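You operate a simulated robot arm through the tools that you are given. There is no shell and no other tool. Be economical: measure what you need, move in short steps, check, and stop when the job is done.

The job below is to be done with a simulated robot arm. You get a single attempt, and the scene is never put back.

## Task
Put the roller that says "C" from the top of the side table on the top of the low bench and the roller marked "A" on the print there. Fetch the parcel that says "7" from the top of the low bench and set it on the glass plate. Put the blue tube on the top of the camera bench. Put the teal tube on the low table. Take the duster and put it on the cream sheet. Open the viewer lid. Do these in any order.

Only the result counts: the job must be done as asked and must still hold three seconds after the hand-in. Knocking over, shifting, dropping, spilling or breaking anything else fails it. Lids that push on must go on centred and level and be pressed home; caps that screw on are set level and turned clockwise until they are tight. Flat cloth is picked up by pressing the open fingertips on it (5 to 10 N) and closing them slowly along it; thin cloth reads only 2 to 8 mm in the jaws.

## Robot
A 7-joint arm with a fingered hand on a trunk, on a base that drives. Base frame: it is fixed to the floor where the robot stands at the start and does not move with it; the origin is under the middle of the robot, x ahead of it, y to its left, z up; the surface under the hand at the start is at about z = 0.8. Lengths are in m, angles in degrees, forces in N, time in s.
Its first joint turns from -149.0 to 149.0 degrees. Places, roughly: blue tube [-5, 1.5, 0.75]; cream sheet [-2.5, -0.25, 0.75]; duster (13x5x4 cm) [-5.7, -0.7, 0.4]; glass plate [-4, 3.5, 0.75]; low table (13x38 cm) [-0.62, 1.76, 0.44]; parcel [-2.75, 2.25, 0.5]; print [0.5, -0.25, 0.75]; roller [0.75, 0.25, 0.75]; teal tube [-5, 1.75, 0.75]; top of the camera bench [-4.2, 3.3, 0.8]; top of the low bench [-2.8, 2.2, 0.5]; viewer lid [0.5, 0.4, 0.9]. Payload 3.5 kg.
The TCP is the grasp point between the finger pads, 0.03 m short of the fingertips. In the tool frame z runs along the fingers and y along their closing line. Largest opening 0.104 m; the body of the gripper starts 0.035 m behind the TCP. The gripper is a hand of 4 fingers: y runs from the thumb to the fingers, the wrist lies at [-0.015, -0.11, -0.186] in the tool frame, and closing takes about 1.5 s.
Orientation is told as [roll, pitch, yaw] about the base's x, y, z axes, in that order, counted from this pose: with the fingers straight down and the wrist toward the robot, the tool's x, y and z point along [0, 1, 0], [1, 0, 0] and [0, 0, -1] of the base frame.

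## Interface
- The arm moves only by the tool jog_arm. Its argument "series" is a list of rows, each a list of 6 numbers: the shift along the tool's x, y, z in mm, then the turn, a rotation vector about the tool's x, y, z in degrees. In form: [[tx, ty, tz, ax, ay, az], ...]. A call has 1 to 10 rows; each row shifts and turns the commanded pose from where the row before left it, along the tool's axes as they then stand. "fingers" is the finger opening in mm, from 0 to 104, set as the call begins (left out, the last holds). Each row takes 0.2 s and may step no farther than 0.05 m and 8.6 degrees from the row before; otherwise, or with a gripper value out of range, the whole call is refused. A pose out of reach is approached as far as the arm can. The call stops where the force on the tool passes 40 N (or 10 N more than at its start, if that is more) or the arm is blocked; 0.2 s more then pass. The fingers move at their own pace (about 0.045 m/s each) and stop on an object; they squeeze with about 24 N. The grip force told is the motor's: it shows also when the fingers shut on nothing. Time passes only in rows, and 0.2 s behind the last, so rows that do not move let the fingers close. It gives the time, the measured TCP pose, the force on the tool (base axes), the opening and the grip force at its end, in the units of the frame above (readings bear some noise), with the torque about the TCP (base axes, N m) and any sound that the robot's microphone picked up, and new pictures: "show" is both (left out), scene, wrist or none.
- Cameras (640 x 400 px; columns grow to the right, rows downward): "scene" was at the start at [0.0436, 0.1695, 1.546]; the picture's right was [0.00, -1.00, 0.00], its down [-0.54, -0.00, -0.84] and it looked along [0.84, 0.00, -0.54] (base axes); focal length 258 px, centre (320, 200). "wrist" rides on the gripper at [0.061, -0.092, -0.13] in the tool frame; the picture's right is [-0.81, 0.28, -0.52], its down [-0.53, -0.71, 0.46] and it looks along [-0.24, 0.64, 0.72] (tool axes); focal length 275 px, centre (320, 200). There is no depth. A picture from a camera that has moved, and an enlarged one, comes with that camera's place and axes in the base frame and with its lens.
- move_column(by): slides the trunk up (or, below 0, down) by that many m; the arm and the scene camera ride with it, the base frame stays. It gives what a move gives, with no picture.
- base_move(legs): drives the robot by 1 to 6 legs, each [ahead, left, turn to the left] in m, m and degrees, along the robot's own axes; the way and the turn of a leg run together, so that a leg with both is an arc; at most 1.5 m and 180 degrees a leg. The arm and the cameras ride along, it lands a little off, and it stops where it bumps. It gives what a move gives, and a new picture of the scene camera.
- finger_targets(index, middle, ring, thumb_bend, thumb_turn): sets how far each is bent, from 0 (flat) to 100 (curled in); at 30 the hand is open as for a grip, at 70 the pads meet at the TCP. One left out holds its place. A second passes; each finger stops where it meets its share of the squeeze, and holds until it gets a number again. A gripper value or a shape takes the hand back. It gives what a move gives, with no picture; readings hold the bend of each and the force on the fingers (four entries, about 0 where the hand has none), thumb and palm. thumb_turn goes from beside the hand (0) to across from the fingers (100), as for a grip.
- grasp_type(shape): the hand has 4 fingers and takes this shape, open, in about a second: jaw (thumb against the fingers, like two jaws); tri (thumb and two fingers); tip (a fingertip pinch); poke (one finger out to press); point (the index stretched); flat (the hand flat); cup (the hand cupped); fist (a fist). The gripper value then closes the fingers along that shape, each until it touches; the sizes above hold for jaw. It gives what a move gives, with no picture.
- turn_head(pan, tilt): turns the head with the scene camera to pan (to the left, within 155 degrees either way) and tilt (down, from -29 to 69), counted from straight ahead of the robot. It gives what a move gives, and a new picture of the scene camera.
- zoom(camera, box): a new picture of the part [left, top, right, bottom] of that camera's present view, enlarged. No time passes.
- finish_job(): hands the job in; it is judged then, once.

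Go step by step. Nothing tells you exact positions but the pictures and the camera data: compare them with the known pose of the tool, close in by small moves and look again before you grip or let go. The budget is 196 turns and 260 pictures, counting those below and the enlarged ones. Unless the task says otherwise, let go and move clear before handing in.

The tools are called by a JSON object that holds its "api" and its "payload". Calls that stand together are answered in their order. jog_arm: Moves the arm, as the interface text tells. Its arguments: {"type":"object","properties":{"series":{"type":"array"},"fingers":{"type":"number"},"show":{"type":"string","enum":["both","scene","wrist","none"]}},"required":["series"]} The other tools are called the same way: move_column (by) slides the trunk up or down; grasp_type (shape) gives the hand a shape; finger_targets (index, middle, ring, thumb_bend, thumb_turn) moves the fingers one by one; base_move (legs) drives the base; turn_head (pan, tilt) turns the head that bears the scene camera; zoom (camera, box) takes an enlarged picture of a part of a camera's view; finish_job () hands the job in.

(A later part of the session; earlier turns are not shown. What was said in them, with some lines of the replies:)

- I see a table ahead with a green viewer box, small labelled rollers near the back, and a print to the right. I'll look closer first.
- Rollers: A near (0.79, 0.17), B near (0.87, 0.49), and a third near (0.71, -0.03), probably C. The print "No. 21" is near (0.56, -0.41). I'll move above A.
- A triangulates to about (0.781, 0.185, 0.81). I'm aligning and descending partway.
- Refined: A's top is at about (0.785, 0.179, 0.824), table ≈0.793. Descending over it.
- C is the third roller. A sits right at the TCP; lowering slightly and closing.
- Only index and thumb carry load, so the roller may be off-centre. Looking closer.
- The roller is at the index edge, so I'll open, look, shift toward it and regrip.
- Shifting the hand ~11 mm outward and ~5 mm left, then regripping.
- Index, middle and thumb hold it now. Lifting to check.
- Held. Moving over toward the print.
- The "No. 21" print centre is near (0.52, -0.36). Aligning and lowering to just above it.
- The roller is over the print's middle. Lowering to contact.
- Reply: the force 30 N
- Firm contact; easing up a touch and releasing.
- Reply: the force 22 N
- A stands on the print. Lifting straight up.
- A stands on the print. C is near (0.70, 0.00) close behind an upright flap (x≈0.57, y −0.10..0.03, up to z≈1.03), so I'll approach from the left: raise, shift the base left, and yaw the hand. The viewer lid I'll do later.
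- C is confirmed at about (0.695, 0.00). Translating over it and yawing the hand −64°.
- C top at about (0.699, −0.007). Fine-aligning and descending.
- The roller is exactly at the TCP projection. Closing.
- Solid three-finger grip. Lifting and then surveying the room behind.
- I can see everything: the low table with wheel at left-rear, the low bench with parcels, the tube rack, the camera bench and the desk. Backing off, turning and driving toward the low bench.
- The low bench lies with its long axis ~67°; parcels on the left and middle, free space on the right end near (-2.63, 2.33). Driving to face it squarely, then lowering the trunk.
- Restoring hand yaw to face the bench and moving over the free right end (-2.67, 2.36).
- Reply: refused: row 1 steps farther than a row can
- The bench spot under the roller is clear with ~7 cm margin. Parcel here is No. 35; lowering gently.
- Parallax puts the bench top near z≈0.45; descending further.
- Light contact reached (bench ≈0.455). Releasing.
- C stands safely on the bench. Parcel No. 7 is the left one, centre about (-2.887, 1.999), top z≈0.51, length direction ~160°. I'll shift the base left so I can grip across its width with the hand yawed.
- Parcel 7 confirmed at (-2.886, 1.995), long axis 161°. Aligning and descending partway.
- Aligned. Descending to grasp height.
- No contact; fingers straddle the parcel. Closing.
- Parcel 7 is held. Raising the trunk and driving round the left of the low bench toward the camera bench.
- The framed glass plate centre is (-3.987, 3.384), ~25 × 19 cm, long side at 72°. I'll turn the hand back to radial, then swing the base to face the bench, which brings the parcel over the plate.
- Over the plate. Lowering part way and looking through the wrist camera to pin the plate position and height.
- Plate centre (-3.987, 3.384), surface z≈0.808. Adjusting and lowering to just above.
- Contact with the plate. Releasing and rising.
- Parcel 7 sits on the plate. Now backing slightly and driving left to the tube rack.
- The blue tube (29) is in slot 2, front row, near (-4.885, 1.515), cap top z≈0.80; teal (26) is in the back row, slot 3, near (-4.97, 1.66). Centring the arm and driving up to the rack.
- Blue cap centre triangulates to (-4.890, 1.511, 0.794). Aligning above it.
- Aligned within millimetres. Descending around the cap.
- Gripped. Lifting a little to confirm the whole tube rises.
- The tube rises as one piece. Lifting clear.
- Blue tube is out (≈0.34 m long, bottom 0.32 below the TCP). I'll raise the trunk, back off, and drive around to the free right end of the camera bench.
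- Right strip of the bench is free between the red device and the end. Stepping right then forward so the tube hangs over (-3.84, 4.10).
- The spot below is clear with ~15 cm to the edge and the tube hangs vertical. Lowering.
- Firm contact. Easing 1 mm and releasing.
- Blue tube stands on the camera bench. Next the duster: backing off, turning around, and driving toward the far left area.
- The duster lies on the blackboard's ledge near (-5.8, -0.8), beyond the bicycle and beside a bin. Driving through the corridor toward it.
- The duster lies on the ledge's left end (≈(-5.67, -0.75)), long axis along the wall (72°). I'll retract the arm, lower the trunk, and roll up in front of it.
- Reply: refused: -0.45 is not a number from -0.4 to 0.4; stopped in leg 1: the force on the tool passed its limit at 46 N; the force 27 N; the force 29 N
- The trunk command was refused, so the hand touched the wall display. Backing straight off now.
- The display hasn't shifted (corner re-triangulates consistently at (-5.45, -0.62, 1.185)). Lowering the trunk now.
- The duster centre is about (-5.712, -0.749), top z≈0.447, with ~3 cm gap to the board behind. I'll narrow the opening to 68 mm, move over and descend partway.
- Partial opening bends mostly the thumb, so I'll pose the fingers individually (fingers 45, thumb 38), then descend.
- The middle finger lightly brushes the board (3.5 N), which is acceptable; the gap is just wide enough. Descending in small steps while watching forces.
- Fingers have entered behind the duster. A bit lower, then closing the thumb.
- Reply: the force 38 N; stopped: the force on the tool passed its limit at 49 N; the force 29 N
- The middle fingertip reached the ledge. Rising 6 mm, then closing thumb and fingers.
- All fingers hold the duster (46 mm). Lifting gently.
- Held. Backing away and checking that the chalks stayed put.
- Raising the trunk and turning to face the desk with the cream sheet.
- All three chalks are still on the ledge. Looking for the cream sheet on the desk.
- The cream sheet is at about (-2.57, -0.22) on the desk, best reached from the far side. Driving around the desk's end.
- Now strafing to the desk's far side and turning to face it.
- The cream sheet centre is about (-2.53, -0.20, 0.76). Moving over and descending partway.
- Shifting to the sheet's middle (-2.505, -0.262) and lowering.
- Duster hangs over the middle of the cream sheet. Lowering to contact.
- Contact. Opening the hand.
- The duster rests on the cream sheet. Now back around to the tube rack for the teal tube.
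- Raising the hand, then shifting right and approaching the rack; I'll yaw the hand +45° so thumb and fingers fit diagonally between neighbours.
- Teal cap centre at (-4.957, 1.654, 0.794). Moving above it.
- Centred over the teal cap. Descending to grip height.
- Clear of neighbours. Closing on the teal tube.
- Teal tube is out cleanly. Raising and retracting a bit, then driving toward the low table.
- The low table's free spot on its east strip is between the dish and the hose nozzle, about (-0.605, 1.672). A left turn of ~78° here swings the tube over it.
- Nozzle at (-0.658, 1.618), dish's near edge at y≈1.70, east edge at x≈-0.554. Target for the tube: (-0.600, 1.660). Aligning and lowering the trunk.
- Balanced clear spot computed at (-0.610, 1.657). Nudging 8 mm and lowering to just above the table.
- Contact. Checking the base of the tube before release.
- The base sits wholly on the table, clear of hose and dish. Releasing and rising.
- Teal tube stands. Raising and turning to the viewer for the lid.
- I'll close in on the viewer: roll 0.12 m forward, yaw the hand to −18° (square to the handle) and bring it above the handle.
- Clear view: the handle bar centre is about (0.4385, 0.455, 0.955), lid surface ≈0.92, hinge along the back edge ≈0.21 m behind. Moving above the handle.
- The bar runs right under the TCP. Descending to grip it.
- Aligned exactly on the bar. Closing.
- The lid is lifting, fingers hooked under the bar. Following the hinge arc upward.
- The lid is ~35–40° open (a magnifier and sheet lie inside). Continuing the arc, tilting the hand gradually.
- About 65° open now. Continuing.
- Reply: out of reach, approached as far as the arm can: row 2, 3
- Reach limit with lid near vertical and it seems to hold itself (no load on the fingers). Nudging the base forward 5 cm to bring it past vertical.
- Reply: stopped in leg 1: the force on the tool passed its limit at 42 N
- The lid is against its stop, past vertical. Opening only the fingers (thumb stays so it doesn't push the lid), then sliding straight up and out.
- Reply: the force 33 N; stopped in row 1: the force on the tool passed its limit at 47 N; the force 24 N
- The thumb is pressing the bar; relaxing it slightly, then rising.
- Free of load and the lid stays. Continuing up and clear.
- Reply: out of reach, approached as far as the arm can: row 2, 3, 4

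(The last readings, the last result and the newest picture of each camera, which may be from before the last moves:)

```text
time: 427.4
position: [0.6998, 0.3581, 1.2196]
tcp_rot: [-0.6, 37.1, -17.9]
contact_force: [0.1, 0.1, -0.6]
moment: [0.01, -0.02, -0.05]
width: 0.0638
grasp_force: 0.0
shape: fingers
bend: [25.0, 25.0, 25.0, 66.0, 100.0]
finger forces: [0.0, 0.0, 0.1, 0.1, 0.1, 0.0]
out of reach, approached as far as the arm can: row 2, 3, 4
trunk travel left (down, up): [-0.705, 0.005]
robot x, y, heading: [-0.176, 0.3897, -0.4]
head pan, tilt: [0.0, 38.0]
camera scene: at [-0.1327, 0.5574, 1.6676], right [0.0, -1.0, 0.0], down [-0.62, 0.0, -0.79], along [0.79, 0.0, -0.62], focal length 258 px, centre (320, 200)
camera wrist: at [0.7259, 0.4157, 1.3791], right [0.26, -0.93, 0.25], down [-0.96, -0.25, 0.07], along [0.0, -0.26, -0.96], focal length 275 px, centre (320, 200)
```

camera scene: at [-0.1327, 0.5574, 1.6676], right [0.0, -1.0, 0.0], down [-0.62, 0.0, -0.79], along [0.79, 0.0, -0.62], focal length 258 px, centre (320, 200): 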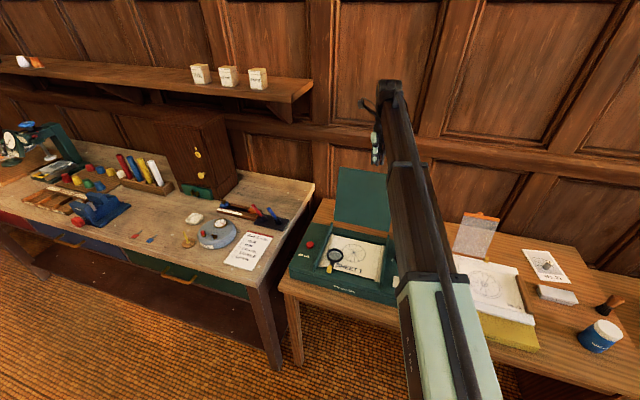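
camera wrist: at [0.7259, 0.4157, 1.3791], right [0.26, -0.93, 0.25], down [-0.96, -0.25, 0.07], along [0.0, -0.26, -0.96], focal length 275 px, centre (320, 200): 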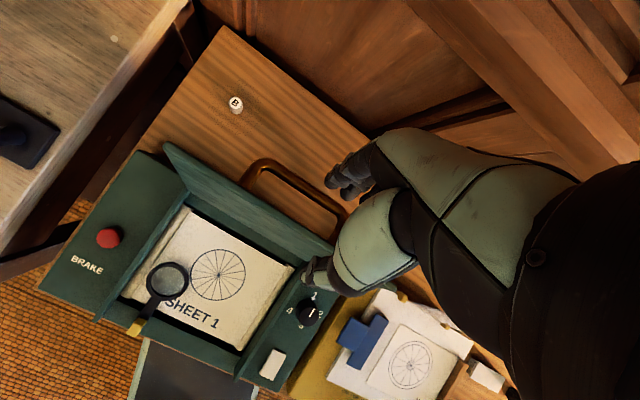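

The lid stays open past vertical. Untilting the hand and backing away for a final check.

{"api": "jog_arm", "payload": {"series": [[0, 0, -20, -8, 0, 0], [0, 0, -20, -8, 0, 0], [0, 0, -10, -8, 0, 0], [0, 0, 0, -8, 0, 0], [0, 0, 0, 0, 0, 0]], "show": "none"}}

{"api": "base_move", "payload": {"legs": [[-0.45, 0, 0]]}}

{"api": "zoom", "payload": {"camera": "scene", "box": [250, 100, 570, 300]}}

```text
time: 428.6
position: [0.7276, 0.3541, 1.2629]
tcp_rot: [-0.5, 5.1, -17.5]
contact_force: [-0.9, 0.5, -0.2]
moment: [-0.01, 0.02, -0.01]
width: 0.0635
grasp_force: 0.0
shape: fingers
bend: [25.0, 25.0, 25.0, 66.0, 100.0]
finger forces: [0.1, 0.1, 0.0, 0.0, 0.0, 0.0]
trunk travel left (down, up): [-0.705, 0.005]
robot x, y, heading: [-0.1725, 0.3866, -0.2]
head pan, tilt: [0.0, 38.0]
```

```text
time: 431.4
position: [0.2589, 0.3673, 1.2625]
tcp_rot: [-0.5, 5.2, -16.6]
contact_force: [-0.6, 0.7, 0.4]
moment: [0.03, -0.02, 0.0]
width: 0.064
grasp_force: 0.0
shape: fingers
bend: [25.0, 25.0, 25.0, 66.0, 100.0]
finger forces: [0.1, 0.0, 0.0, 0.0, 0.1, 0.1]
trunk travel left (down, up): [-0.705, 0.005]
robot x, y, heading: [-0.643, 0.3828, 0.7]
head pan, tilt: [0.0, 38.0]
camera scene: at [-0.6055, 0.5563, 1.6677], right [0.01, -1.0, 0.0], down [-0.62, -0.01, -0.79], along [0.79, 0.01, -0.62], focal length 258 px, centre (320, 200)
```

scene: 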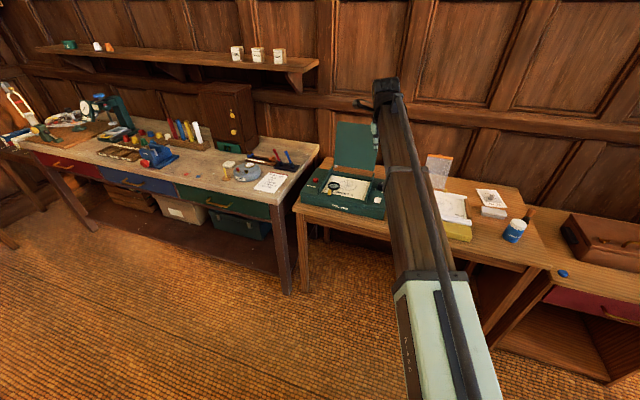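

```text
2.00 times, centred on (410, 200) of scene
camera zoom: at [-0.6055, 0.5563, 1.6677], right [0.01, -1.0, 0.0], down [-0.62, -0.01, -0.79], along [0.79, 0.01, -0.62], focal length 516 px, centre (140, 200)
```

zoom: 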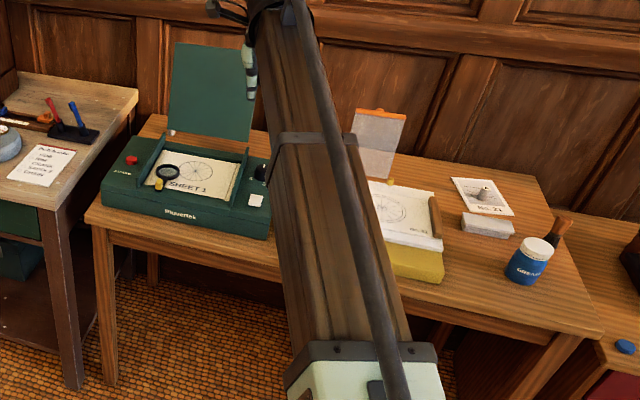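

{"api": "zoom", "payload": {"camera": "scene", "box": [460, 175, 530, 225]}}

```text
8.00 times, centred on (495, 200) of scene
camera zoom: at [-0.6055, 0.5563, 1.6677], right [0.01, -1.0, 0.0], down [-0.62, -0.01, -0.79], along [0.79, 0.01, -0.62], focal length 2066 px, centre (-1080, 200)
```

zoom: 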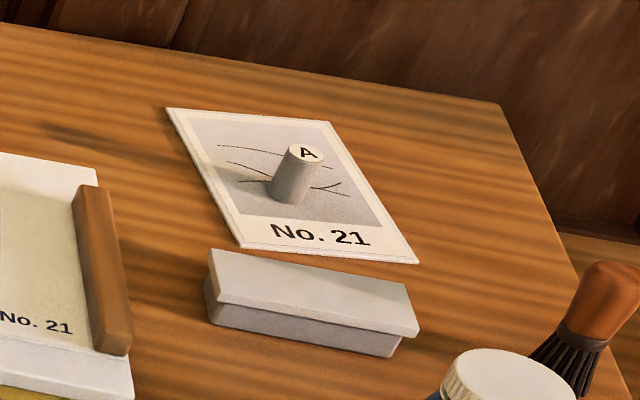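

Roller A stands on the print, the lid is open, and every other item is in the place asked for. Handing in.

{"api": "finish_job", "payload": {}}

```text
The job is handed in.
```

I did all seven tasks and handed the job in; no verdict came back, so the results below are from my own pictures.

- **Rollers:** C stands on the low bench and A stands on the "No. 21" print.
- **Parcel:** No. 7 lies on the glass plate on the camera bench.
- **Tubes:** blue stands at the right end of the camera bench. Teal stands on the low table between the dish and the hose nozzle, with about 1.5 to 2 cm to spare.
- **Duster:** it rests on the cream sheet.
- **Viewer lid:** it is open past vertical and stayed put after I let go.

The hand bumped the wall display by the blackboard at about 46 N, because I drove in after a trunk move was refused. I checked its lower corner against a picture taken before the bump, and it had not moved. The fingers also pressed on the blackboard and its ledge while taking the duster. The three chalks beside it stayed in place.
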